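You operate a simulated robot arm through the tools that you are given. There is no shell and no other tool. Be economical: measure what you need, move in short steps, check, and stop when the job is done.

You are at the controls of a simulated two-armed robot. One attempt, no reset.

TASK
Lower all jacks, switch off, shut the key in the desk drawer.
Fine: down to zero on the displays; leave the group knob on ALL. Where these are worked on the way, their far stop is far enough and under half their travel is too little: desk drawer.
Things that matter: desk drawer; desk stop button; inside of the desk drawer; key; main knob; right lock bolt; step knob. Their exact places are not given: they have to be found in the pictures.

The check looks at the end state, three seconds after you hand in, the way a careful person would. Anything else that was tipped, shoved, dropped, spilled or broken makes it a failure.

THE ROBOT
Two 7-joint arms with fingered hands on one trunk, on a base that drives. Base frame: it is fixed to the floor where the robot stands at the start and does not move with it; the origin is under the middle of the robot, x ahead of it, y to its left, z up; the surface under the hand at the start is at about z = 0.9. Lengths are in m, angles in rad, forces in N, time in s.
The left shoulder is at the start at [0.021, 0.214, 1.344], the right one opposite. With the tool pointing down near the work surface each hand reaches from about 0.12 to 0.58 m from the robot's upright axis, wherever it stands, measured 20 degrees to its own side. Places, roughly: desk drawer [0.4, -0.1, 0.8]; desk stop button [0.4, -0.2, 0.9]; inside of the desk drawer [0.5, -0.1, 0.7]; main knob [0.4, -0.3, 0.9]; right lock bolt [0.8, 0.1, 1.2]; step knob [0.6, -0.1, 0.9]. Payload 3.3 kg a hand.
The TCP of each hand is the grasp point between the finger pads, 0.026 m short of the fingertips. In the tool frame z runs along the fingers and y along their closing line. Largest opening 0.132 m; the body of the gripper starts 0.073 m behind the TCP. The gripper is a hand of 2 fingers: y runs from the thumb to the fingers, the wrist lies at [0, 0, -0.224] in the tool frame.
Orientation is told as [roll, pitch, yaw] about the base's x, y, z axes, in that order, counted from this pose: with the fingers straight down and closing along the base's y, the tool's x points along the base's -x, its y along +y and its z along -z.

THE INTERFACE
- The arms move only by the tool servo_tool. It takes "left_targets", "right_targets" or both (then of equal length, played together; a hand with none holds still); each is one flat list of numbers, 6 for each row, row after row: the turn, a rotation vector about the base's x, y, z in units of 6 degrees (1.0 is 6 degrees), then the shift along the base's x, y, z in units of 30 mm (1.0 is 30 mm). In form: [ax, ay, az, tx, ty, tz, ax, ay, az, tx, ty, tz, ...]. A call has 1 to 10 rows; each row shifts and turns the commanded pose from where the row before left it. A call with a number of a shift or a turn outside -1 to 1 is refused whole. Rows are played at 5 a second. More than 0.05 m and 0.15 rad between two rows, and nothing of the call is played. Where a pose cannot be reached the arm comes as near as it can. A force on the tool above 70 N (or 10 N above the force at the start of the call, whichever is more), or a blocked arm, ends the call early, and 0.2 s more pass. In this call time passes only in rows, and 0.2 s behind the last. It gives the time, the measured TCP pose, the force on the tool (base axes), the opening and the grip force at its end, in the units of the frame above (readings bear some noise), with the torque about the TCP (base axes, N m) and any sound that the robot's microphone picked up, and new pictures: "show" is both (left out), scene, wrist or none (wrist: the cameras of the hands that moved).
- Cameras (640 x 400 px; columns grow to the right, rows downward): "scene" is now at [0.0758, -0.0267, 1.4869]; the picture's right is [-0.38, -0.93, 0.00], its down [-0.77, 0.32, -0.55] and it looks along [0.51, -0.21, -0.84] (base axes); focal length 214 px, centre (320, 200). "left" rides on the left gripper at [-0.066, -0.003, -0.099] in its tool frame; the picture's right is [0.04, -1.00, 0.00], its down [0.83, 0.03, -0.55] and it looks along [0.55, 0.02, 0.83] (tool axes); focal length 261 px, centre (320, 200). "right" rides on the right gripper at [0.066, -0.003, -0.099] in its tool frame; the picture's right is [0.04, 1.00, 0.00], its down [-0.83, 0.03, -0.55] and it looks along [-0.55, 0.02, 0.83] (tool axes); focal length 261 px, centre (320, 200).
- raise_lower(by): slides the trunk up (or, below 0, down) by that many m; the arms and the scene camera ride with it, the base frame stays. It gives what a move gives, with no picture.
- steer(legs): drives the robot by 1 to 6 legs, each [ahead, left, turn to the left] in m, m and rad, along the robot's own axes; the way and the turn of a leg run together, so that a leg with both is an arc; at most 1.5 m and 3.142 rad a leg. The arms and the cameras ride along, it lands a little off, and it stops where it bumps. It gives what a move gives, and a new picture of the scene camera.
- move_fingers(finger1, thumb_bend, hand): sets how far each is bent, from 0 (flat) to 1 (curled in); at 0.3 the hand is open as for a grip, at 0.7 the pads meet at the TCP. One left out holds its place. A second passes; each finger stops where it meets its share of the squeeze, and holds until it gets a number again. It is the only way to open and close the hand. It gives what a move gives, with no picture; readings hold the bend of each and the force on the fingers (four entries, about 0 where the hand has none), thumb and palm.
- aim_head(pan, tilt): turns the head with the scene camera to pan (to the left, within 1.501 rad either way) and tilt (down, from -0.506 to 1.204), counted from straight ahead of the robot. It gives what a move gives, and a new picture of the scene camera.
- probe_pixels(camera, pixels): for up to 12 pixels [column, row] of the newest picture of that camera ("zoom" is the newest enlarged one), the place [x, y, z] in the base frame of the surface seen there, good to about 0.002 m. No time passes.
- inspect(camera, box): a new picture of the part [left, top, right, bottom] of that camera's present view, enlarged. No time passes.
- finish_job(): hands the job in; it is judged then, once.

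Keep the steps short. Do not move on a guess: measure, check each grasp and each placing, and mend mistakes. In all there are 80 turns and 260 pictures (those below and enlarged ones count). Leave the grippers open and the arms clear of the work at the hand-in unless told otherwise, and finish with a single line.

The tools are called after "Call:" as a command line: name --argument value ..., lists and objects as JSON in quotes. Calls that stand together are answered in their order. servo_tool: Moves the arms, as the interface text tells. Its arguments: {"type":"object","properties":{"left_targets":{"type":"array","items":{"type":"number"}},"right_targets":{"type":"array","items":{"type":"number"}},"show":{"type":"string","enum":["both","scene","wrist","none"]}},"required":[]} The other tools are called the same way: raise_lower (by) slides the trunk up or down; move_fingers (finger1, thumb_bend, hand) moves the fingers one by one; steer (legs) drives the base; aim_head (pan, tilt) turns the head that bears the scene camera; probe_pixels (camera, pixels) gives the place of the surface under pixels of a picture; inspect (camera, box) takes an enlarged picture of a part of a camera's view; finish_job () hands the job in.

At the start:

```text
t: 0.0
left_tcp_pos: [0.4077, 0.0324, 1.2855]
left_tcp_rot: [-0.002, 0.0, 0.001]
left_contact_force: [-0.2, 0.4, -0.1]
left_wrist_torque: [-0.02, 0.01, 0.03]
left_opening: 0.1318
left_finger_force: 0.0
left_shape: jaw
left_bend: [0.3, 0.3]
left_finger forces: [0.1, 0.0, 0.0, 0.1, 0.0, 0.1]
right_tcp_pos: [0.3983, -0.3994, 1.2866]
right_tcp_rot: [0.0, -0.002, -0.002]
right_contact_force: [0.2, 0.4, 0.7]
right_wrist_torque: [-0.02, 0.01, -0.01]
right_opening: 0.132
right_finger_force: 0.0
right_shape: jaw
right_bend: [0.3, 0.3]
right_finger forces: [0.0, 0.0, 0.1, 0.1, 0.0, 0.0]
trunk travel left (down, up): [-0.625, 0.136]
robot x, y, heading: [0.0049, 0.0021, -0.0]
head pan, tilt: [-0.389, 0.99]
```

scene: 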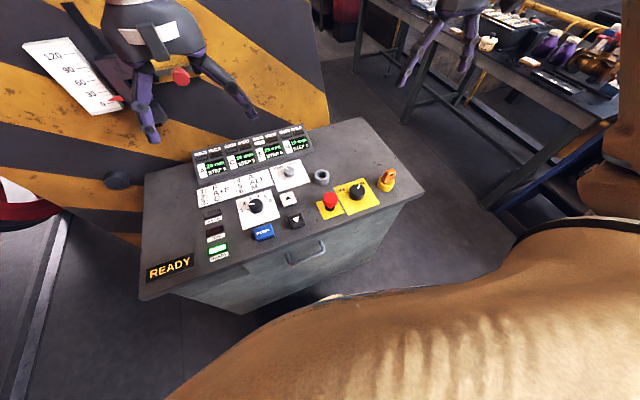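
right: 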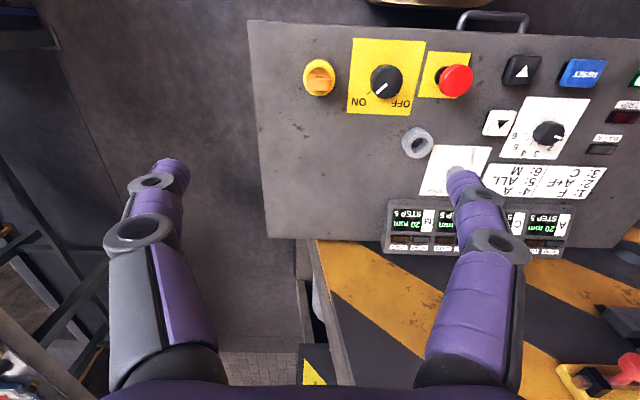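
left: 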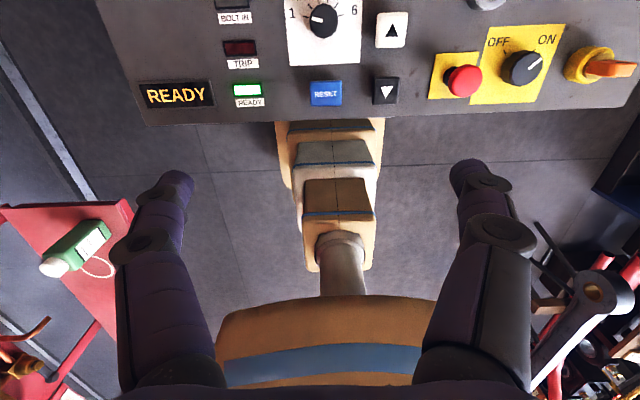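

I see a console with displays, knobs and buttons. First I enlarge the panel to read it.

Call:
inspect --camera "scene" --box '[180, 110, 340, 210]'

Call:
inspect --camera "scene" --box '[240, 150, 420, 270]'

Call:
inspect --camera "right" --box '[370, 40, 640, 260]'

Call:
inspect --camera "scene" --box '[0, 0, 240, 150]'

```text
4.00 times, centred on (260, 160) of scene
```

zoom: 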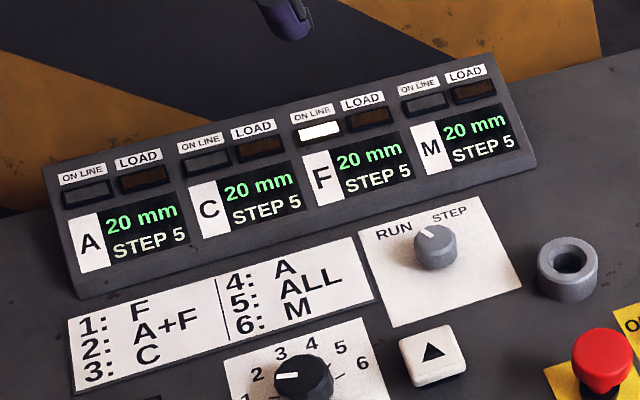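

```text
3.33 times, centred on (330, 210) of scene
```

zoom: 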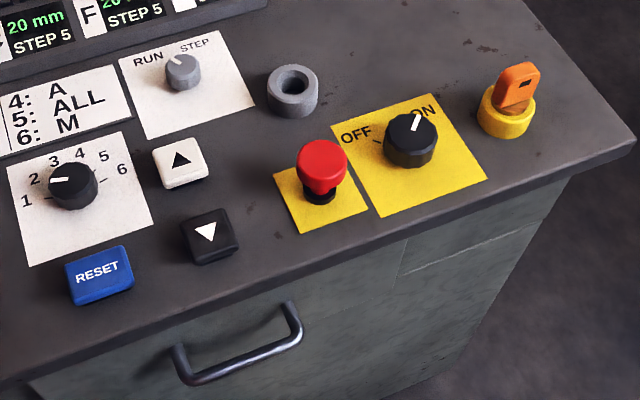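

```text
1.82 times, centred on (505, 150) of right
```

zoom: 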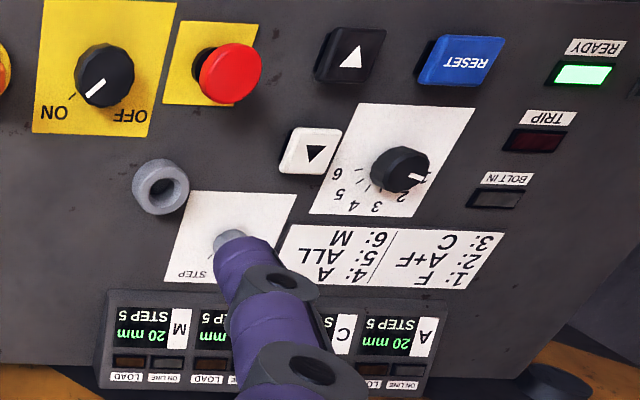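

```text
2.67 times, centred on (120, 75) of scene
```

zoom: 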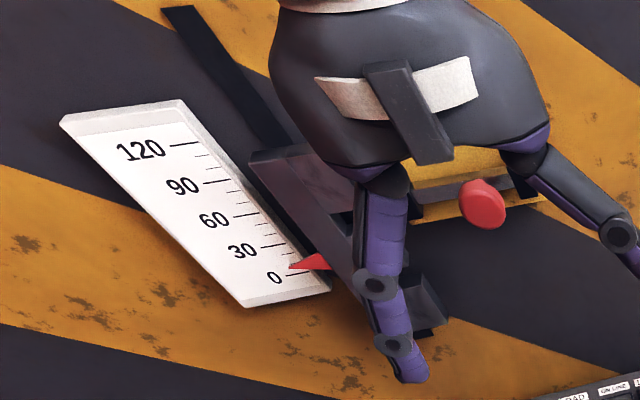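

All displays 20 mm, STEP 5; the group knob is at 1 (F on line), lever RUN. I look up at the lift and its bolt, and probe the controls.

Call:
probe_pixels --camera "scene" --pixels '[[255, 204], [289, 171], [288, 200], [296, 221], [330, 199], [357, 190], [388, 179], [307, 254], [264, 232], [323, 175], [180, 75], [350, 220]]'

Call:
aim_head --pan 0.25 --tilt 0.4

```text
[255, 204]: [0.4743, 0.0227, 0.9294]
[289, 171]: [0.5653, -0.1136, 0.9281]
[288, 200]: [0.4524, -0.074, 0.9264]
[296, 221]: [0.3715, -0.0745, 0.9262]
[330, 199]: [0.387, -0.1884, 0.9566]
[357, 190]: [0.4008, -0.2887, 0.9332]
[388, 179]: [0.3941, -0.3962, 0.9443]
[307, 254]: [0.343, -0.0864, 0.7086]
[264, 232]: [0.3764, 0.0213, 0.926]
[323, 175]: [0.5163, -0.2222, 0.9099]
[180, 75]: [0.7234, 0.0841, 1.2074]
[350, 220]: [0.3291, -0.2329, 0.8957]
```

```text
t: 1.0
left_tcp_pos: [0.4067, 0.0332, 1.2865]
left_tcp_rot: [-0.002, 0.001, 0.001]
left_contact_force: [-0.3, 0.1, 1.1]
left_wrist_torque: [0.0, -0.01, -0.03]
left_opening: 0.1317
left_finger_force: 0.0
left_shape: jaw
left_bend: [0.3, 0.3]
left_finger forces: [0.1, 0.0, 0.0, 0.1, 0.1, 0.1]
right_tcp_pos: [0.3996, -0.4004, 1.2864]
right_tcp_rot: [0.0, -0.001, 0.001]
right_contact_force: [0.8, 0.2, 0.1]
right_wrist_torque: [0.0, 0.01, -0.01]
right_opening: 0.1319
right_finger_force: 0.1
right_shape: jaw
right_bend: [0.3, 0.3]
right_finger forces: [0.1, 0.0, 0.1, 0.0, 0.0, 0.0]
trunk travel left (down, up): [-0.625, 0.136]
robot x, y, heading: [0.0016, -0.0015, -0.003]
head pan, tilt: [0.25, 0.4]
```

scene: 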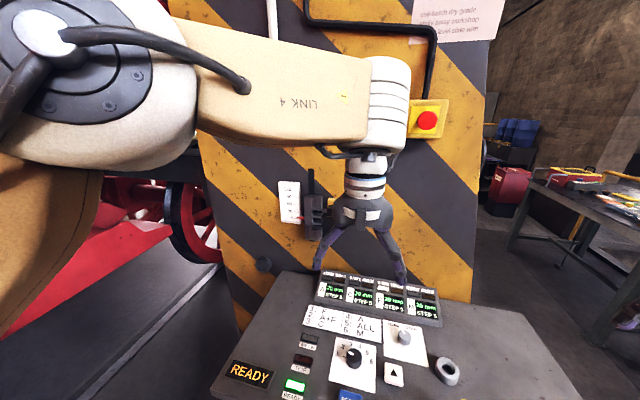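

The left hand hides the bolt. I shift the left arm to its left and read the sign.

Call:
servo_tool --left_targets '[0, 0, 0, -0.5, 1, 0, 0, 0, 0, -0.5, 1, 0, 0, 0, 0, -0.5, 1, 0, 0, 0, 0, -0.5, 1, 0, 0, 0, 0, 0, 1, 0, 0, 0, 0, 0, 1, 0, 0, 0, 0, 0, 1, 0]' --show "scene"

Call:
inspect --camera "scene" --box '[400, 0, 520, 50]'

Call:
inspect --camera "scene" --box '[230, 150, 450, 290]'

```text
t: 2.6
left_tcp_pos: [0.3465, 0.2447, 1.2855]
left_tcp_rot: [-0.002, -0.001, 0.0]
left_contact_force: [-0.4, 0.0, 0.5]
left_wrist_torque: [-0.06, 0.01, 0.02]
left_opening: 0.132
left_finger_force: 0.1
left_shape: jaw
left_bend: [0.3, 0.3]
left_finger forces: [0.0, 0.0, 0.0, 0.0, 0.0, 0.1]
right_tcp_pos: [0.3999, -0.399, 1.2862]
right_tcp_rot: [0.002, 0.001, 0.001]
right_contact_force: [0.0, -0.2, -0.3]
right_wrist_torque: [-0.02, 0.01, 0.01]
right_opening: 0.132
right_finger_force: 0.0
right_shape: jaw
right_bend: [0.3, 0.3]
right_finger forces: [0.0, 0.0, 0.0, 0.0, 0.0, 0.0]
trunk travel left (down, up): [-0.625, 0.136]
robot x, y, heading: [-0.0017, -0.0001, 0.003]
head pan, tilt: [0.25, 0.4]
```

scene: 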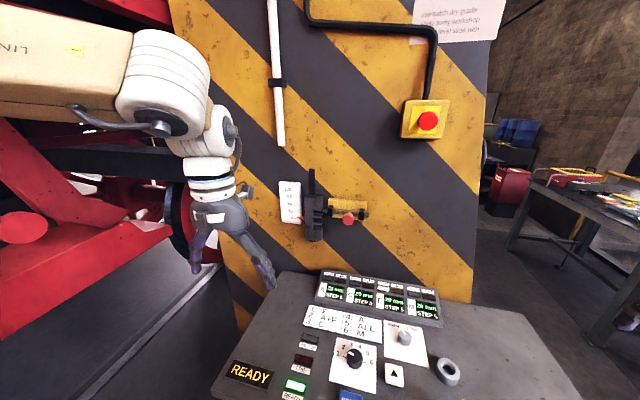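

```text
5.33 times, centred on (460, 25) of scene
```

zoom: 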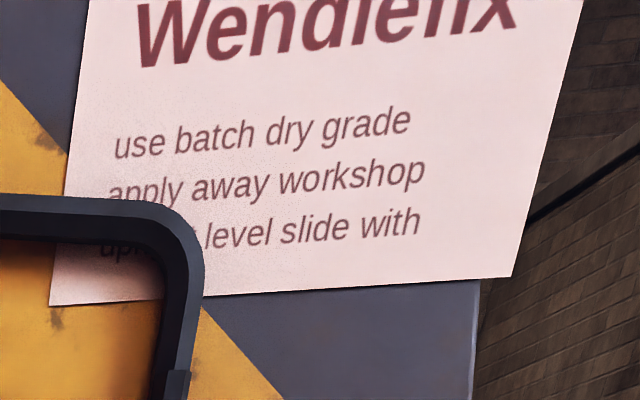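

```text
2.86 times, centred on (340, 220) of scene
```

zoom: 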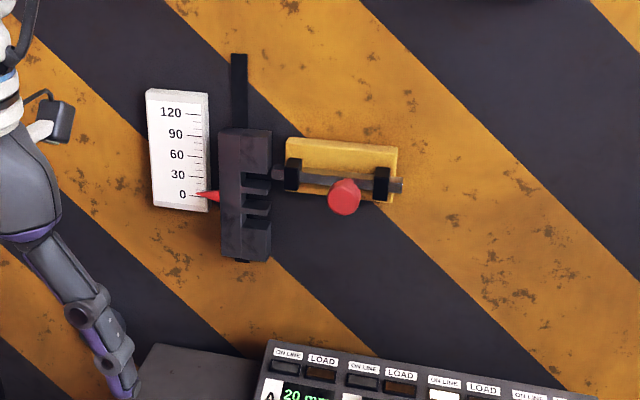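

I zoom on the bolt.

Call:
inspect --camera "scene" --box '[295, 180, 375, 245]'

Call:
inspect --camera "scene" --box '[270, 320, 320, 400]'

Call:
probe_pixels --camera "scene" --pixels '[[348, 219], [327, 211], [369, 214], [333, 212], [362, 213], [320, 200], [313, 235], [263, 264], [355, 200]]'

```text
6.15 times, centred on (335, 212) of scene
```

zoom: 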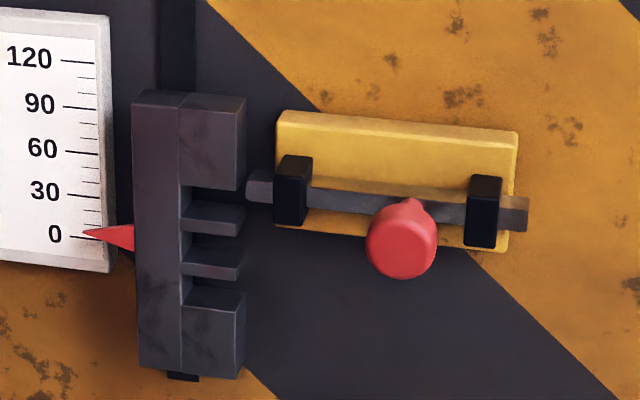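

```text
5.00 times, centred on (295, 360) of scene
```

zoom: 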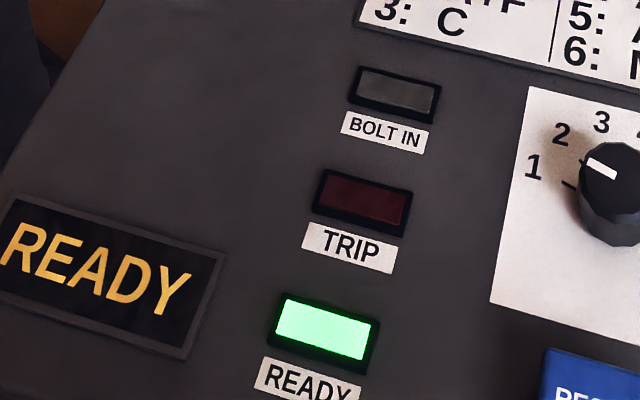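

```text
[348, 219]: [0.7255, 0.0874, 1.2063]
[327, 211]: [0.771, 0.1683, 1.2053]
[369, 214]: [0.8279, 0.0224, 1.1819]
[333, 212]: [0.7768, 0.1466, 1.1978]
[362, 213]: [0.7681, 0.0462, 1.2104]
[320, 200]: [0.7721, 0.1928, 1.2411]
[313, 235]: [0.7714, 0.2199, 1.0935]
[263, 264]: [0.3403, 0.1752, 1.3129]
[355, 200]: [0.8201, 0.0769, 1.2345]
```

The bolt is out, and BOLT IN is dark; it stays so. I tilt the head back to the panel to see the dial geometry.

Call:
aim_head --pan -0.15 --tilt 0.95

Call:
inspect --camera "scene" --box '[200, 120, 360, 220]'

Call:
inspect --camera "right" --box '[400, 70, 560, 170]'

Call:
inspect --camera "right" --box '[280, 20, 440, 120]'

```text
t: 3.6
left_tcp_pos: [0.3461, 0.244, 1.2858]
left_tcp_rot: [-0.002, 0.0, 0.002]
left_contact_force: [-0.3, 0.3, 0.5]
left_wrist_torque: [-0.01, -0.03, -0.01]
left_opening: 0.1318
left_finger_force: 0.0
left_shape: jaw
left_bend: [0.3, 0.3]
left_finger forces: [0.0, 0.1, 0.0, 0.0, 0.1, 0.0]
right_tcp_pos: [0.3992, -0.3995, 1.2861]
right_tcp_rot: [-0.001, 0.001, 0.002]
right_contact_force: [0.3, -0.1, -0.5]
right_wrist_torque: [0.0, 0.06, -0.02]
right_opening: 0.1317
right_finger_force: 0.0
right_shape: jaw
right_bend: [0.3, 0.3]
right_finger forces: [0.1, 0.0, 0.1, 0.0, 0.1, 0.0]
trunk travel left (down, up): [-0.625, 0.136]
robot x, y, heading: [-0.0026, -0.0008, -0.001]
head pan, tilt: [-0.15, 0.949]
```

scene: 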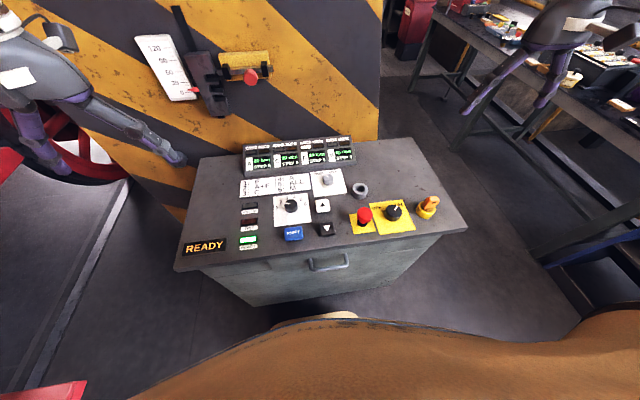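

```text
4.00 times, centred on (280, 170) of scene
```

zoom: 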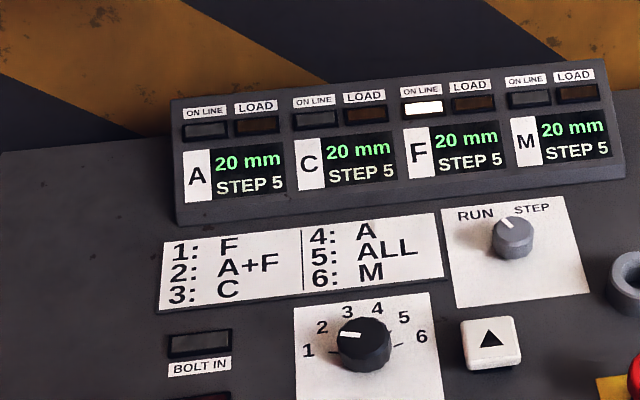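

```text
4.00 times, centred on (480, 120) of right
```

zoom: 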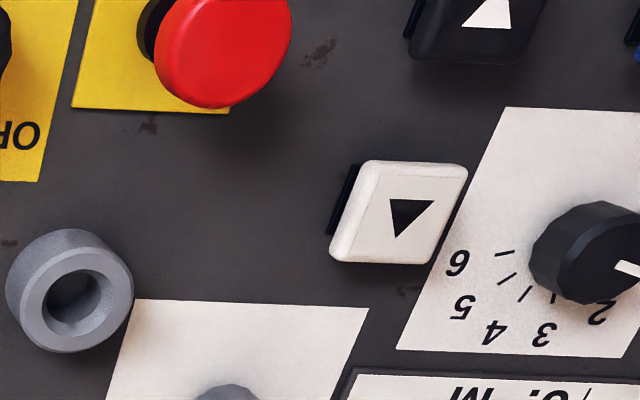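

```text
4.00 times, centred on (360, 70) of right
```

zoom: 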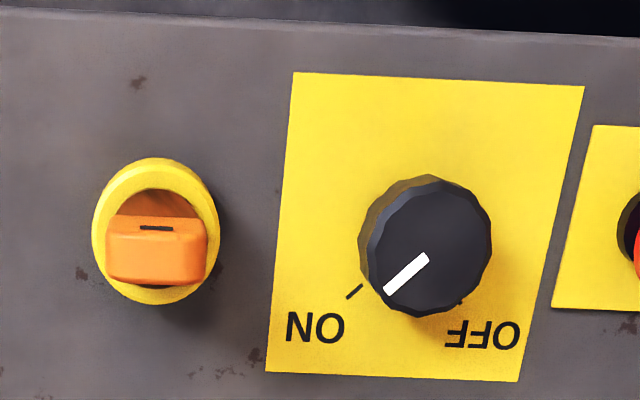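

The step knob stands at RUN. I measure the dials.

Call:
probe_pixels --camera "scene" --pixels '[[277, 207.5], [280.5, 202], [286.5, 198], [294, 196.7], [301, 199], [305.5, 204.2], [291, 204.5], [287, 203.5], [325, 229], [323, 204], [292, 233], [332, 181]]'

Call:
inspect --camera "scene" --box '[270, 190, 350, 240]'

Call:
inspect --camera "scene" --box '[340, 180, 450, 250]'

```text
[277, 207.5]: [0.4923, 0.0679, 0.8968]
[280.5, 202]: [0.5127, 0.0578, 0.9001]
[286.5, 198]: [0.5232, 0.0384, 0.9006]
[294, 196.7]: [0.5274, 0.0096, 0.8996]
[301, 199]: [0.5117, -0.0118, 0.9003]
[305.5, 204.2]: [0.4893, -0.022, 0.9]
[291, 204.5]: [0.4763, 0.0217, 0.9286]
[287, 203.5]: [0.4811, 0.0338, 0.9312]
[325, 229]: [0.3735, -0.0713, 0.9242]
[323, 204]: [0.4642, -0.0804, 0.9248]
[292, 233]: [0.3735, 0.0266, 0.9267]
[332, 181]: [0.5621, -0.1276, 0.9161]
```

```text
8.00 times, centred on (310, 215) of scene
```

zoom: 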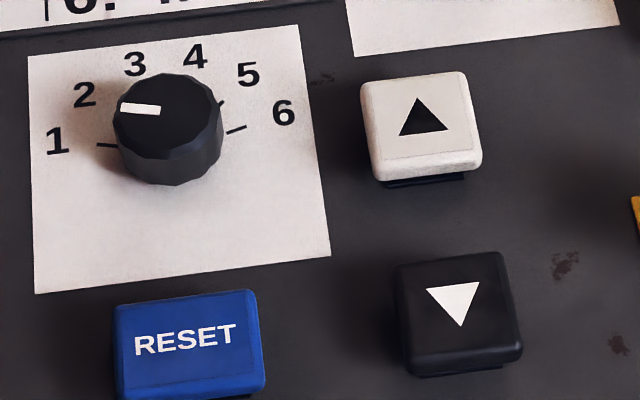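

```text
5.71 times, centred on (395, 215) of scene
```

zoom: 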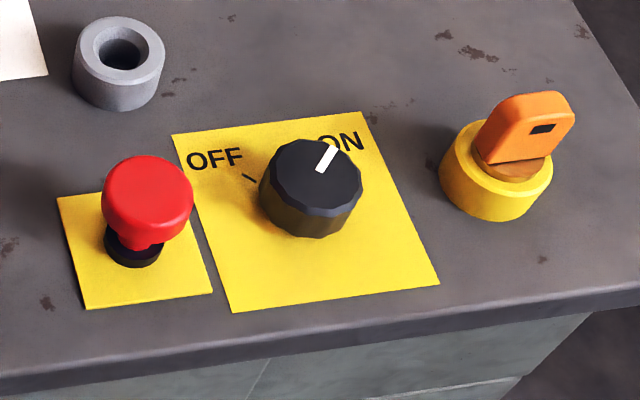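

Group knob centre ≈ (0.474, 0.023), top z 0.93, detents ≈ 28–30° apart, 1→5 clockwise. I preset the left opening and move the left hand above it, turning it +60°.

Call:
move_fingers --hand "left" --finger1 0.45 --thumb_bend 0.45

Call:
servo_tool --left_targets '[0, 0, 1, 0.427, -0.737, -0.785, 0, 0, 1, 0.427, -0.737, -0.785, 0, 0, 1, 0.427, -0.737, -0.785, 0, 0, 1, 0.427, -0.737, -0.785, 0, 0, 1, 0.427, -0.737, -0.785, 0, 0, 1, 0.427, -0.737, -0.785, 0, 0, 1, 0.427, -0.737, -0.785, 0, 0, 1, 0.427, -0.737, -0.785, 0, 0, 1, 0.427, -0.737, -0.785, 0, 0, 1, 0.427, -0.737, -0.785]'

```text
t: 4.6
left_tcp_pos: [0.3467, 0.2442, 1.285]
left_tcp_rot: [-0.001, 0.0, 0.002]
left_contact_force: [-0.3, -0.5, -0.6]
left_wrist_torque: [-0.01, 0.0, 0.02]
left_opening: 0.084
left_finger_force: 0.2
left_shape: fingers
left_bend: [0.45, 0.45]
left_finger forces: [0.0, 0.0, 0.0, 0.1, 0.1, 0.0]
right_tcp_pos: [0.3993, -0.4, 1.2855]
right_tcp_rot: [0.001, 0.001, -0.002]
right_contact_force: [0.4, 0.1, -0.1]
right_wrist_torque: [0.05, 0.0, -0.02]
right_opening: 0.132
right_finger_force: 0.0
right_shape: jaw
right_bend: [0.3, 0.3]
right_finger forces: [0.0, 0.0, 0.0, 0.0, 0.1, 0.0]
trunk travel left (down, up): [-0.625, 0.136]
robot x, y, heading: [0.0003, 0.0003, 0.003]
head pan, tilt: [-0.15, 0.949]
```

```text
t: 7.0
left_tcp_pos: [0.488, 0.0491, 1.0587]
left_tcp_rot: [-0.017, 0.02, 1.115]
left_contact_force: [0.8, -0.3, -0.8]
left_wrist_torque: [0.02, -0.01, 0.01]
left_opening: 0.0838
left_finger_force: 0.0
left_shape: fingers
left_bend: [0.45, 0.45]
left_finger forces: [0.0, 0.1, 0.0, 0.0, 0.0, 0.0]
left hand out of reach, approached as far as the arm can: row 10
right_tcp_pos: [0.3987, -0.4004, 1.2852]
right_tcp_rot: [-0.001, -0.002, 0.001]
right_contact_force: [0.4, 0.6, 0.0]
right_wrist_torque: [0.0, -0.03, 0.0]
right_opening: 0.1317
right_finger_force: 0.1
right_shape: jaw
right_bend: [0.3, 0.3]
right_finger forces: [0.1, 0.0, 0.0, 0.0, 0.1, 0.0]
trunk travel left (down, up): [-0.625, 0.136]
robot x, y, heading: [0.0011, -0.0001, 0.0]
head pan, tilt: [-0.15, 0.949]
stopped in row 10 (left hand): the arm was blocked; the commanded pose is now the measured one
```

scene: 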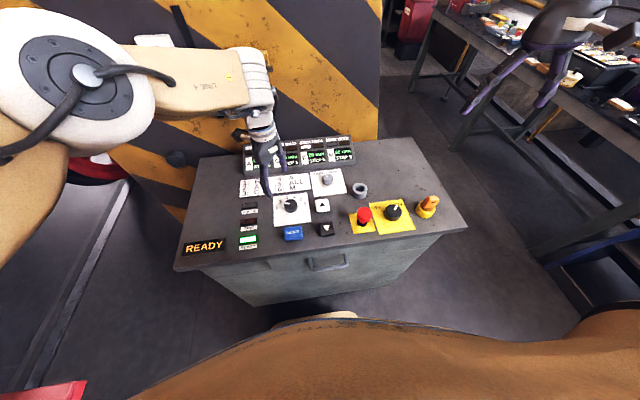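
left: 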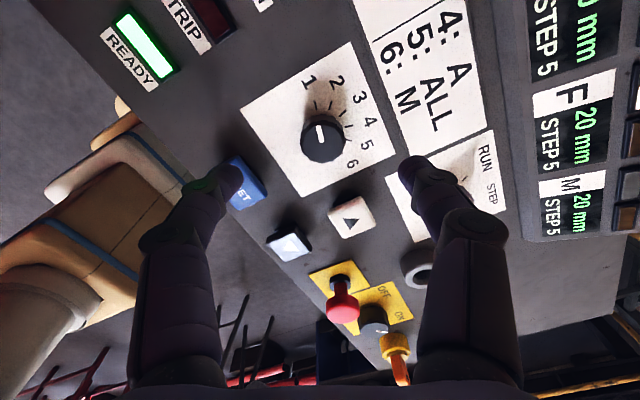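

The wrist limit was met at yaw 64°. I back off to about 45°, level the hand and centre over the knob at z ≈ 1.0.

Call:
servo_tool --left_targets '[0.24, 0.06, -1, -0.15, -0.3, 0, 0, 0, -1, -0.15, -0.3, -0.7, 0, 0, -1, -0.17, -0.27, -0.7, 0, 0, -0.3, 0, 0, -0.5]'

```text
t: 8.0
left_tcp_pos: [0.479, 0.0482, 1.0061]
left_tcp_rot: [-0.013, 0.004, 0.808]
left_contact_force: [0.3, 1.3, 0.1]
left_wrist_torque: [0.02, 0.0, -0.01]
left_opening: 0.0837
left_finger_force: 0.1
left_shape: fingers
left_bend: [0.45, 0.45]
left_finger forces: [0.0, 0.0, 0.0, 0.1, 0.0, 0.1]
left hand out of reach, approached as far as the arm can: row 2, 3
right_tcp_pos: [0.3999, -0.3994, 1.2855]
right_tcp_rot: [0.001, -0.001, 0.0]
right_contact_force: [-0.1, -0.6, 0.6]
right_wrist_torque: [0.01, -0.02, 0.0]
right_opening: 0.132
right_finger_force: 0.1
right_shape: jaw
right_bend: [0.3, 0.3]
right_finger forces: [0.0, 0.0, 0.1, 0.0, 0.0, 0.0]
trunk travel left (down, up): [-0.625, 0.136]
robot x, y, heading: [-0.0024, -0.0039, -0.001]
head pan, tilt: [-0.15, 0.949]
```

scene: 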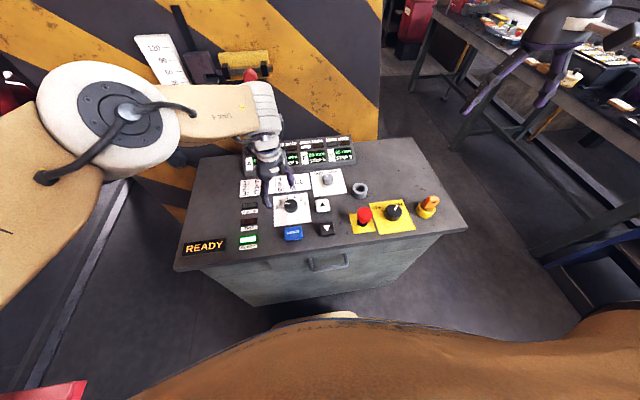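
left: 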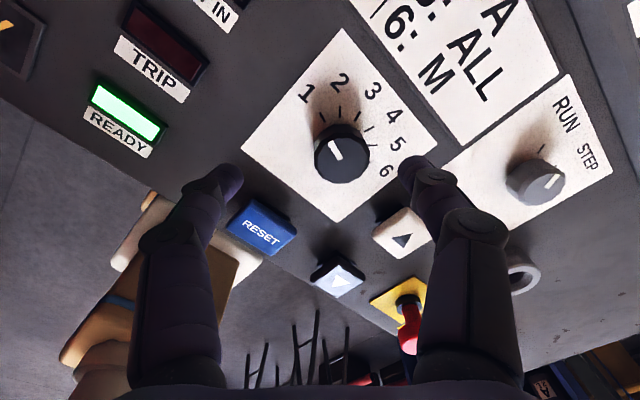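

The left hand can't get to y 0.023 with this turn. I raise it and drive 0.15 m to the right for better reach; also zoom on the step knob.

Call:
inspect --camera "left" --box '[470, 80, 630, 220]'

Call:
servo_tool --left_targets '[0, 0, 0, 0, 0, 1, 0, 0, 0, 0, 0, 1]' --show "none"

Call:
steer --legs '[[0, -0.15, 0]]'

```text
2.86 times, centred on (550, 150) of left
```

zoom: 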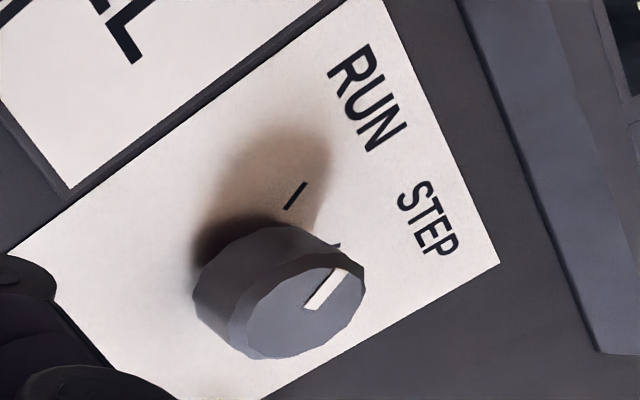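

```text
t: 8.6
left_tcp_pos: [0.4718, 0.0465, 1.0584]
left_tcp_rot: [0.008, 0.013, 0.803]
left_contact_force: [-0.5, -0.3, -0.8]
left_wrist_torque: [0.01, -0.01, 0.02]
left_opening: 0.0837
left_finger_force: 0.0
left_shape: fingers
left_bend: [0.45, 0.45]
left_finger forces: [0.0, 0.0, 0.1, 0.1, 0.0, 0.1]
right_tcp_pos: [0.3988, -0.3999, 1.2867]
right_tcp_rot: [0.0, -0.001, -0.002]
right_contact_force: [0.2, -0.5, -1.2]
right_wrist_torque: [-0.02, -0.01, -0.04]
right_opening: 0.1319
right_finger_force: 0.1
right_shape: jaw
right_bend: [0.3, 0.3]
right_finger forces: [0.0, 0.1, 0.0, 0.1, 0.0, 0.0]
trunk travel left (down, up): [-0.625, 0.136]
robot x, y, heading: [0.0009, 0.0004, -0.004]
head pan, tilt: [-0.15, 0.949]
```

```text
t: 10.0
left_tcp_pos: [0.4756, -0.1077, 1.0647]
left_tcp_rot: [-0.004, 0.009, 0.801]
left_contact_force: [0.0, 0.4, -0.4]
left_wrist_torque: [0.03, 0.01, 0.01]
left_opening: 0.0839
left_finger_force: 0.1
left_shape: fingers
left_bend: [0.45, 0.45]
left_finger forces: [0.0, 0.1, 0.0, 0.0, 0.0, 0.1]
right_tcp_pos: [0.3989, -0.5514, 1.286]
right_tcp_rot: [0.002, 0.0, 0.0]
right_contact_force: [-0.5, 0.0, 0.2]
right_wrist_torque: [0.05, -0.02, 0.01]
right_opening: 0.1319
right_finger_force: 0.1
right_shape: jaw
right_bend: [0.3, 0.3]
right_finger forces: [0.0, 0.0, 0.1, 0.1, 0.0, 0.0]
trunk travel left (down, up): [-0.625, 0.136]
robot x, y, heading: [-0.0011, -0.1514, -0.001]
head pan, tilt: [-0.15, 0.949]
```

scene: 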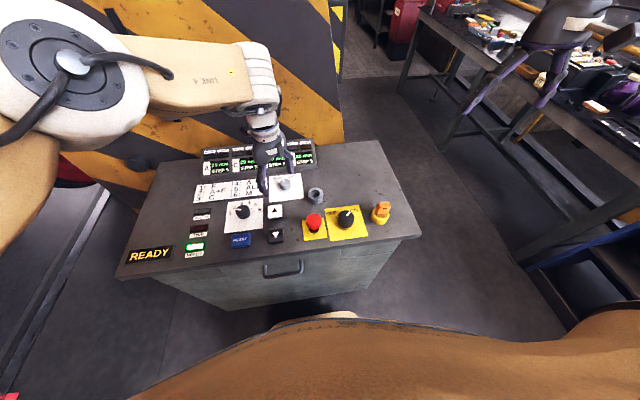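

The pointer is parallel to the RUN tick: RUN. Now I move the left hand over the group knob at z ≈ 0.985.

Call:
servo_tool --left_targets '[0, 0, 0, 0, 0.9, 0, 0, 0, 0, 0, 0.9, 0, 0, 0, 0, 0, 0.9, -0.6, 0, 0, 0, 0, 0.8, -0.6, 0, 0, 0, 0, 0.85, -0.6, 0, 0, 0, 0, 0, -0.8]'

```text
t: 11.4
left_tcp_pos: [0.4767, 0.0247, 0.9854]
left_tcp_rot: [-0.006, 0.013, 0.802]
left_contact_force: [0.4, 0.1, -0.1]
left_wrist_torque: [0.04, 0.01, 0.03]
left_opening: 0.084
left_finger_force: 0.1
left_shape: fingers
left_bend: [0.45, 0.45]
left_finger forces: [0.0, 0.0, 0.0, 0.0, 0.0, 0.1]
right_tcp_pos: [0.3991, -0.5503, 1.2865]
right_tcp_rot: [0.0, 0.001, 0.001]
right_contact_force: [-0.4, 0.6, 0.7]
right_wrist_torque: [0.01, -0.01, 0.03]
right_opening: 0.1319
right_finger_force: 0.1
right_shape: jaw
right_bend: [0.3, 0.3]
right_finger forces: [0.0, 0.0, 0.0, 0.1, 0.0, 0.1]
trunk travel left (down, up): [-0.625, 0.136]
robot x, y, heading: [-0.0009, -0.149, 0.001]
head pan, tilt: [-0.15, 0.949]
```

scene: 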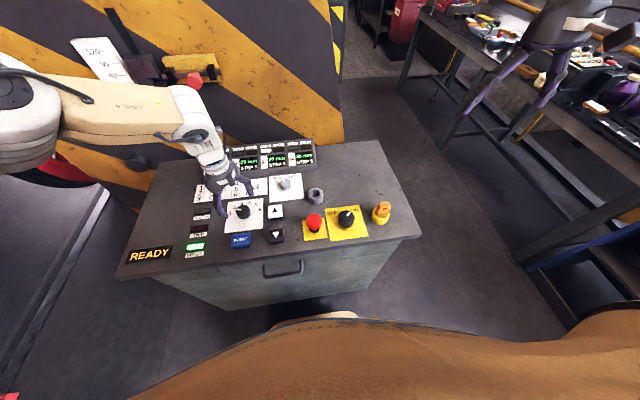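
left: 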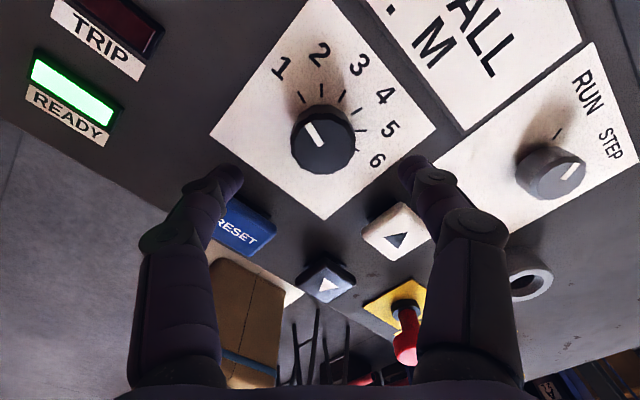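

I check the knob centre in the left picture.

Call:
probe_pixels --camera "left" --pixels '[[325, 150], [300, 150], [350, 140], [322, 168], [232, 185], [410, 172]]'

```text
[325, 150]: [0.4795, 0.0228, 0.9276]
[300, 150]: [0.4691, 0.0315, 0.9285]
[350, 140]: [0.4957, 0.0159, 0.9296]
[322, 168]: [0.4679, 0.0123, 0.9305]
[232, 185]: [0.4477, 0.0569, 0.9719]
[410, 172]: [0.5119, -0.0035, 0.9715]
```

Knob centre ≈ (0.479, 0.023). I go down to z 0.933 and then close.

Call:
servo_tool --left_targets '[0, 0, 0, 0.08, -0.05, -0.6, 0, 0, 0, 0, 0, -0.6, 0, 0, 0, 0, 0, -0.5]' --show "wrist"

Call:
move_fingers --hand "left" --finger1 0.6 --thumb_bend 0.6

```text
t: 12.2
left_tcp_pos: [0.478, 0.0236, 0.9346]
left_tcp_rot: [-0.007, 0.012, 0.803]
left_contact_force: [-0.2, 0.2, -0.3]
left_wrist_torque: [0.0, 0.0, 0.01]
left_opening: 0.0837
left_finger_force: 0.0
left_shape: fingers
left_bend: [0.45, 0.45]
left_finger forces: [0.1, 0.0, 0.0, 0.0, 0.0, 0.1]
right_tcp_pos: [0.3999, -0.5507, 1.2857]
right_tcp_rot: [0.0, -0.001, -0.001]
right_contact_force: [0.6, -0.2, 0.1]
right_wrist_torque: [0.0, -0.03, 0.02]
right_opening: 0.1319
right_finger_force: 0.1
right_shape: jaw
right_bend: [0.3, 0.3]
right_finger forces: [0.0, 0.0, 0.0, 0.1, 0.0, 0.1]
trunk travel left (down, up): [-0.625, 0.136]
robot x, y, heading: [-0.0026, -0.1511, -0.001]
head pan, tilt: [-0.15, 0.949]
```

left: 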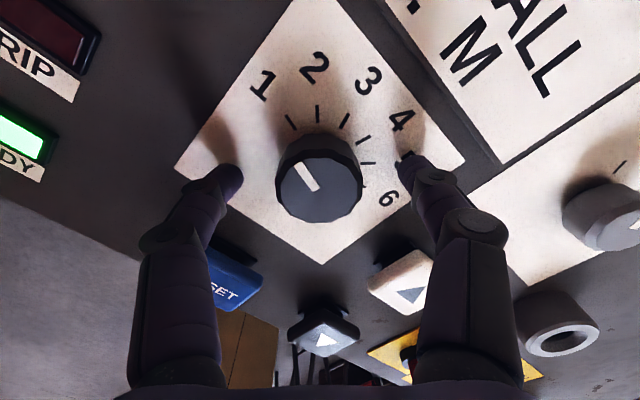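

```text
t: 13.2
left_tcp_pos: [0.4783, 0.0223, 0.9345]
left_tcp_rot: [-0.006, 0.014, 0.8]
left_contact_force: [0.0, -0.5, -1.1]
left_wrist_torque: [-0.02, 0.0, -0.03]
left_opening: 0.0402
left_finger_force: 1.7
left_shape: fingers
left_bend: [0.58, 0.59]
left_finger forces: [1.7, 0.0, 0.0, 0.0, 2.0, 0.1]
right_tcp_pos: [0.3981, -0.5503, 1.2859]
right_tcp_rot: [-0.001, 0.0, 0.0]
right_contact_force: [0.4, 0.3, 0.0]
right_wrist_torque: [0.0, -0.03, 0.0]
right_opening: 0.1321
right_finger_force: 0.1
right_shape: jaw
right_bend: [0.3, 0.3]
right_finger forces: [0.0, 0.0, 0.1, 0.1, 0.0, 0.0]
trunk travel left (down, up): [-0.625, 0.136]
robot x, y, heading: [-0.0018, -0.1501, -0.002]
head pan, tilt: [-0.15, 0.949]
```

Knob held (opening 0.040). I firm the grip and turn clockwise 60°.

Call:
move_fingers --hand "left" --finger1 0.64 --thumb_bend 0.64

Call:
servo_tool --left_targets '[0, 0, -1, 0, 0, 0, 0, 0, -1, 0, 0, 0, 0, 0, -1, 0, 0, 0, 0, 0, -1, 0, 0, 0, 0, 0, -1, 0, 0, 0, 0, 0, -1, 0, 0, 0, 0, 0, -1, 0, 0, 0, 0, 0, -1, 0, 0, 0, 0, 0, -1, 0, 0, 0, 0, 0, -1, 0, 0, 0]'

```text
t: 14.2
left_tcp_pos: [0.4784, 0.0216, 0.9355]
left_tcp_rot: [-0.007, 0.011, 0.8]
left_contact_force: [0.7, -1.4, -0.8]
left_wrist_torque: [-0.02, -0.01, -0.02]
left_opening: 0.0385
left_finger_force: 5.0
left_shape: fingers
left_bend: [0.58, 0.61]
left_finger forces: [4.3, 0.0, 0.0, 0.0, 5.9, 0.0]
right_tcp_pos: [0.3996, -0.5504, 1.2866]
right_tcp_rot: [0.001, 0.0, 0.0]
right_contact_force: [-1.4, -0.1, 0.0]
right_wrist_torque: [-0.02, -0.03, 0.03]
right_opening: 0.1317
right_finger_force: 0.1
right_shape: jaw
right_bend: [0.3, 0.3]
right_finger forces: [0.0, 0.0, 0.1, 0.1, 0.0, 0.0]
trunk travel left (down, up): [-0.625, 0.136]
robot x, y, heading: [-0.001, -0.1505, -0.0]
head pan, tilt: [-0.15, 0.949]
```

```text
t: 16.4
left_tcp_pos: [0.4784, 0.0228, 0.9349]
left_tcp_rot: [-0.007, 0.011, -0.247]
left_contact_force: [-2.7, 0.4, -2.0]
left_wrist_torque: [0.03, 0.05, 0.0]
left_opening: 0.0388
left_finger_force: 5.6
left_shape: fingers
left_bend: [0.58, 0.61]
left_finger forces: [5.5, 0.1, 0.0, 0.0, 5.6, 0.0]
right_tcp_pos: [0.3988, -0.5504, 1.2862]
right_tcp_rot: [-0.001, 0.0, -0.001]
right_contact_force: [-1.0, -0.6, 0.5]
right_wrist_torque: [-0.01, 0.01, -0.03]
right_opening: 0.1321
right_finger_force: 0.2
right_shape: jaw
right_bend: [0.3, 0.3]
right_finger forces: [0.0, 0.0, 0.0, 0.0, 0.0, 0.1]
trunk travel left (down, up): [-0.625, 0.136]
robot x, y, heading: [0.0029, -0.1518, 0.005]
head pan, tilt: [-0.15, 0.949]
```

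scene: 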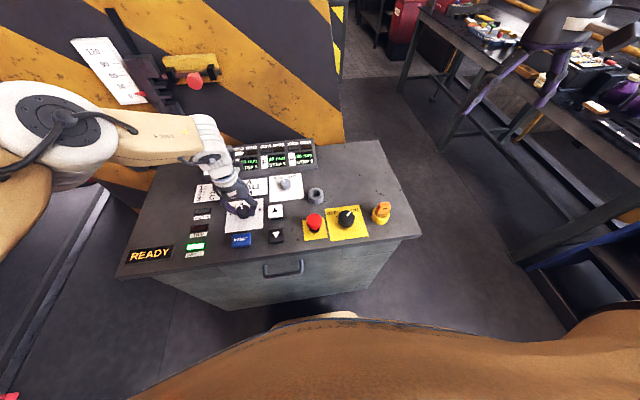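
left: 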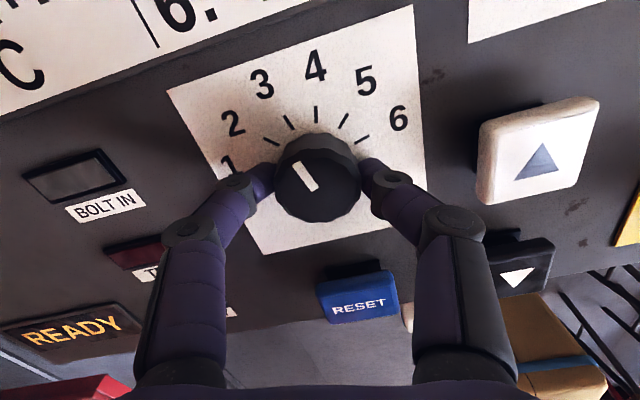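

The pointer is at 3. I turn another 57°.

Call:
servo_tool --left_targets '[0, 0, -1, 0, 0, 0, 0, 0, -1, 0, 0, 0, 0, 0, -1, 0, 0, 0, 0, 0, -1, 0, 0, 0, 0, 0, -1, 0, 0, 0, 0, 0, -1, 0, 0, 0, 0, 0, -1, 0, 0, 0, 0, 0, -1, 0, 0, 0, 0, 0, -1, 0, 0, 0, 0, 0, -0.5, 0, 0, 0]'

Call:
inspect --camera "scene" --box '[190, 130, 330, 220]'

```text
t: 18.6
left_tcp_pos: [0.4604, 0.0143, 0.9413]
left_tcp_rot: [-0.001, 0.01, -1.237]
left_contact_force: [13.5, 5.6, -9.8]
left_wrist_torque: [0.0, 0.02, 0.04]
left_opening: 0.0492
left_finger_force: 7.6
left_shape: fingers
left_bend: [0.47, 0.64]
left_finger forces: [14.7, 0.1, 0.0, 0.1, 0.0, 0.0]
left hand out of reach, approached as far as the arm can: row 9, 10
right_tcp_pos: [0.4021, -0.5484, 1.2857]
right_tcp_rot: [-0.001, 0.002, 0.002]
right_contact_force: [0.0, -0.2, -0.2]
right_wrist_torque: [-0.02, 0.02, -0.04]
right_opening: 0.1315
right_finger_force: 0.1
right_shape: jaw
right_bend: [0.3, 0.3]
right_finger forces: [0.0, 0.0, 0.0, 0.0, 0.0, 0.0]
trunk travel left (down, up): [-0.625, 0.136]
robot x, y, heading: [0.0009, -0.1469, 0.004]
head pan, tilt: [-0.15, 0.949]
```

scene: 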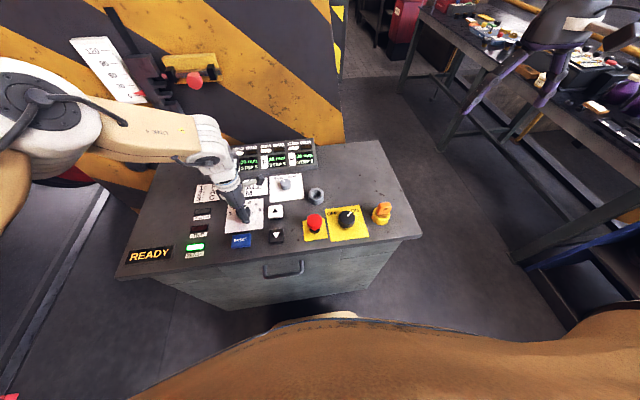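
left: 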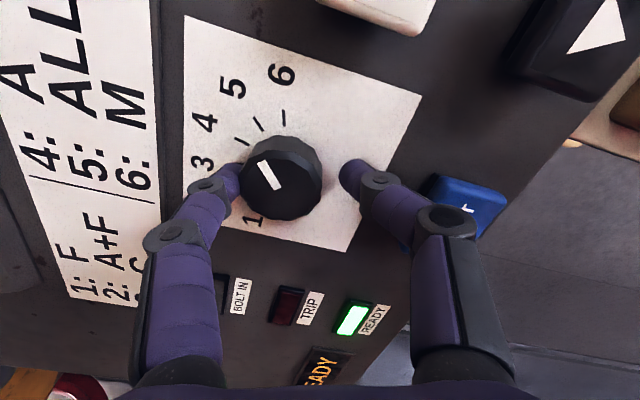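

```text
4.44 times, centred on (260, 175) of scene
```

zoom: 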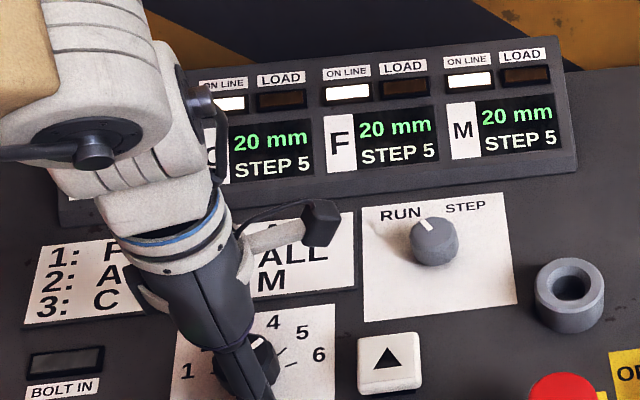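

C, F and M are on line: the knob reached ALL. I open the left hand and lift it, turning it back.

Call:
move_fingers --hand "left" --finger1 0.42 --thumb_bend 0.42

Call:
servo_tool --left_targets '[0, 0, 0, 0.2, 0.1, 0.5, 0, 0, 0, 0, 0, 1, 0, 0, 1, 0, 0.5, 1, 0, 0, 1, 0, 0.8, 0.5, 0, 0, 1, 0, 0.8, 0, 0, 0, 1, 0, 0.8, 0, 0, 0, 1, 0, 0.8, 0, 0, 0, 1, 0, 0.8, 0, 0, 0, 1, 0, 0.8, 0, 0, 0, 1, 0, 0.8, 0]' --show "scene"

Call:
inspect --camera "scene" --box '[180, 130, 340, 240]'

```text
t: 19.6
left_tcp_pos: [0.457, 0.0139, 0.9425]
left_tcp_rot: [-0.005, 0.01, -1.236]
left_contact_force: [2.3, -0.6, 0.5]
left_wrist_torque: [-0.03, -0.08, 0.1]
left_opening: 0.0909
left_finger_force: 1.3
left_shape: fingers
left_bend: [0.42, 0.43]
left_finger forces: [0.0, 0.0, 0.0, 0.0, 2.4, 0.0]
right_tcp_pos: [0.3991, -0.5497, 1.2865]
right_tcp_rot: [0.0, 0.001, 0.001]
right_contact_force: [-0.6, 0.3, -0.4]
right_wrist_torque: [0.0, -0.03, 0.01]
right_opening: 0.1321
right_finger_force: 0.1
right_shape: jaw
right_bend: [0.3, 0.3]
right_finger forces: [0.0, 0.0, 0.0, 0.0, 0.0, 0.1]
trunk travel left (down, up): [-0.625, 0.136]
robot x, y, heading: [-0.0001, -0.1504, 0.003]
head pan, tilt: [-0.15, 0.949]
```

```text
t: 21.8
left_tcp_pos: [0.4636, 0.2008, 1.0314]
left_tcp_rot: [-0.007, 0.012, -0.401]
left_contact_force: [0.6, -0.6, -0.2]
left_wrist_torque: [-0.02, -0.02, 0.03]
left_opening: 0.0938
left_finger_force: 0.0
left_shape: fingers
left_bend: [0.42, 0.42]
left_finger forces: [0.1, 0.0, 0.0, 0.1, 0.0, 0.0]
right_tcp_pos: [0.398, -0.5488, 1.2869]
right_tcp_rot: [0.001, 0.0, 0.0]
right_contact_force: [0.7, -0.3, 0.0]
right_wrist_torque: [-0.03, -0.02, -0.02]
right_opening: 0.1318
right_finger_force: 0.1
right_shape: jaw
right_bend: [0.3, 0.3]
right_finger forces: [0.0, 0.1, 0.0, 0.0, 0.0, 0.0]
trunk travel left (down, up): [-0.625, 0.136]
robot x, y, heading: [-0.0007, -0.1544, 0.004]
head pan, tilt: [-0.15, 0.949]
```

scene: 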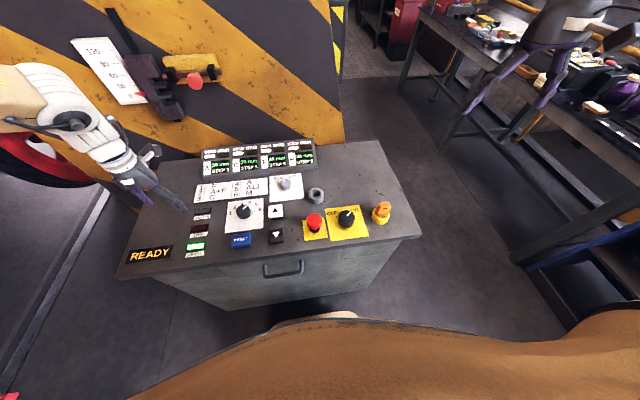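

```text
3.64 times, centred on (260, 185) of scene
```

zoom: 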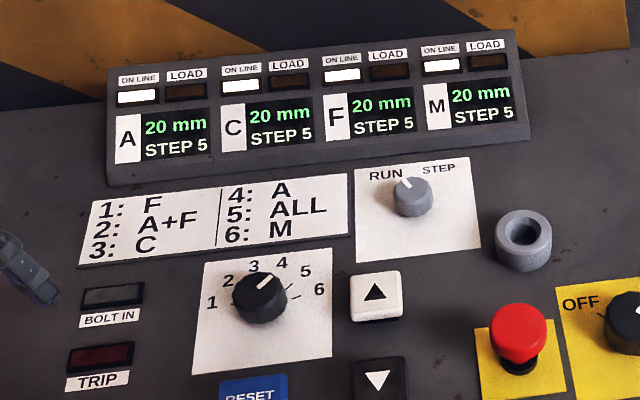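

All four are on line. I close the left fingers to press with and move them over the black ▼ button (0.3725, -0.0725).

Call:
move_fingers --hand "left" --finger1 0.7 --thumb_bend 0.7

Call:
servo_tool --left_targets '[0, 0, 0.38, -0.303, -0.911, 0, 0, 0, 0.38, -0.303, -0.911, 0, 0, 0, 0.38, -0.303, -0.911, 0, 0, 0, 0.38, -0.303, -0.911, 0, 0, 0, 0.38, -0.303, -0.911, 0, 0, 0, 0.38, -0.303, -0.911, 0, 0, 0, 0.38, -0.303, -0.911, 0, 0, 0, 0.38, -0.303, -0.911, 0, 0, 0, 0.38, -0.303, -0.911, -0.5, 0, 0, 0.38, -0.303, -0.911, -0.8]'

```text
t: 22.8
left_tcp_pos: [0.4634, 0.2003, 1.0312]
left_tcp_rot: [-0.008, 0.012, -0.403]
left_contact_force: [0.6, -0.3, -0.7]
left_wrist_torque: [-0.03, 0.02, 0.0]
left_opening: 0.002
left_finger_force: 0.0
left_shape: fingers
left_bend: [0.7, 0.7]
left_finger forces: [0.0, 0.1, 0.0, 0.1, 0.1, 0.1]
right_tcp_pos: [0.399, -0.5489, 1.2855]
right_tcp_rot: [0.0, 0.0, 0.0]
right_contact_force: [-0.4, 0.3, -1.0]
right_wrist_torque: [0.0, 0.01, 0.0]
right_opening: 0.1318
right_finger_force: 0.0
right_shape: jaw
right_bend: [0.3, 0.3]
right_finger forces: [0.0, 0.0, 0.1, 0.0, 0.0, 0.0]
trunk travel left (down, up): [-0.625, 0.136]
robot x, y, heading: [0.0017, -0.1469, -0.001]
head pan, tilt: [-0.15, 0.949]
```

```text
t: 25.0
left_tcp_pos: [0.3724, -0.0751, 0.9925]
left_tcp_rot: [-0.006, 0.011, -0.002]
left_contact_force: [-0.3, -0.9, -0.5]
left_wrist_torque: [0.03, 0.02, 0.0]
left_opening: 0.002
left_finger_force: 0.1
left_shape: fingers
left_bend: [0.7, 0.7]
left_finger forces: [0.0, 0.1, 0.0, 0.1, 0.0, 0.1]
right_tcp_pos: [0.3985, -0.5509, 1.2861]
right_tcp_rot: [-0.002, 0.001, 0.001]
right_contact_force: [1.2, 0.2, -0.1]
right_wrist_torque: [0.03, 0.01, 0.01]
right_opening: 0.1321
right_finger_force: 0.0
right_shape: jaw
right_bend: [0.3, 0.3]
right_finger forces: [0.1, 0.0, 0.0, 0.0, 0.1, 0.1]
trunk travel left (down, up): [-0.625, 0.136]
robot x, y, heading: [0.0009, -0.1511, 0.001]
head pan, tilt: [-0.15, 0.949]
```

scene: 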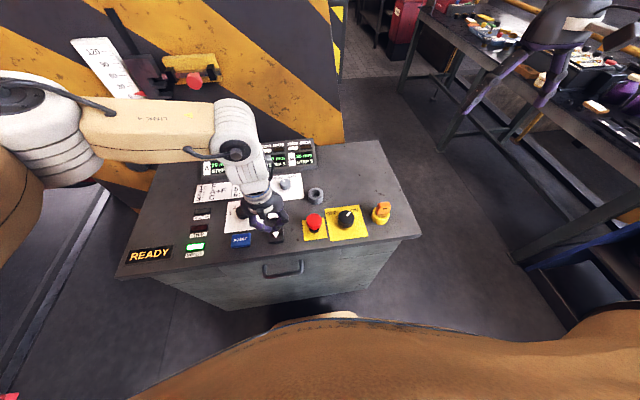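
left: 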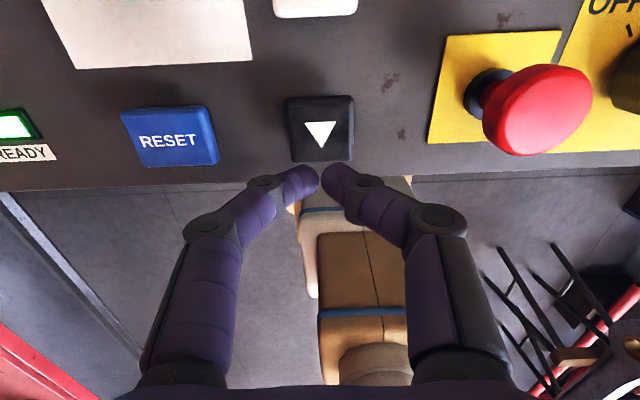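

I check where the button and fingertips are.

Call:
probe_pixels --camera "left" --pixels '[[320, 135], [320, 105], [320, 160], [307, 180], [332, 180], [307, 170], [332, 170]]'

```text
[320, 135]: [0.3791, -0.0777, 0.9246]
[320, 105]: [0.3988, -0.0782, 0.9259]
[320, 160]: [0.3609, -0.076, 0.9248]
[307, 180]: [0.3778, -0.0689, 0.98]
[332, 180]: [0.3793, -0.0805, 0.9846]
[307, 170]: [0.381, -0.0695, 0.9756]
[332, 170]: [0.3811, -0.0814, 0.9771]
```

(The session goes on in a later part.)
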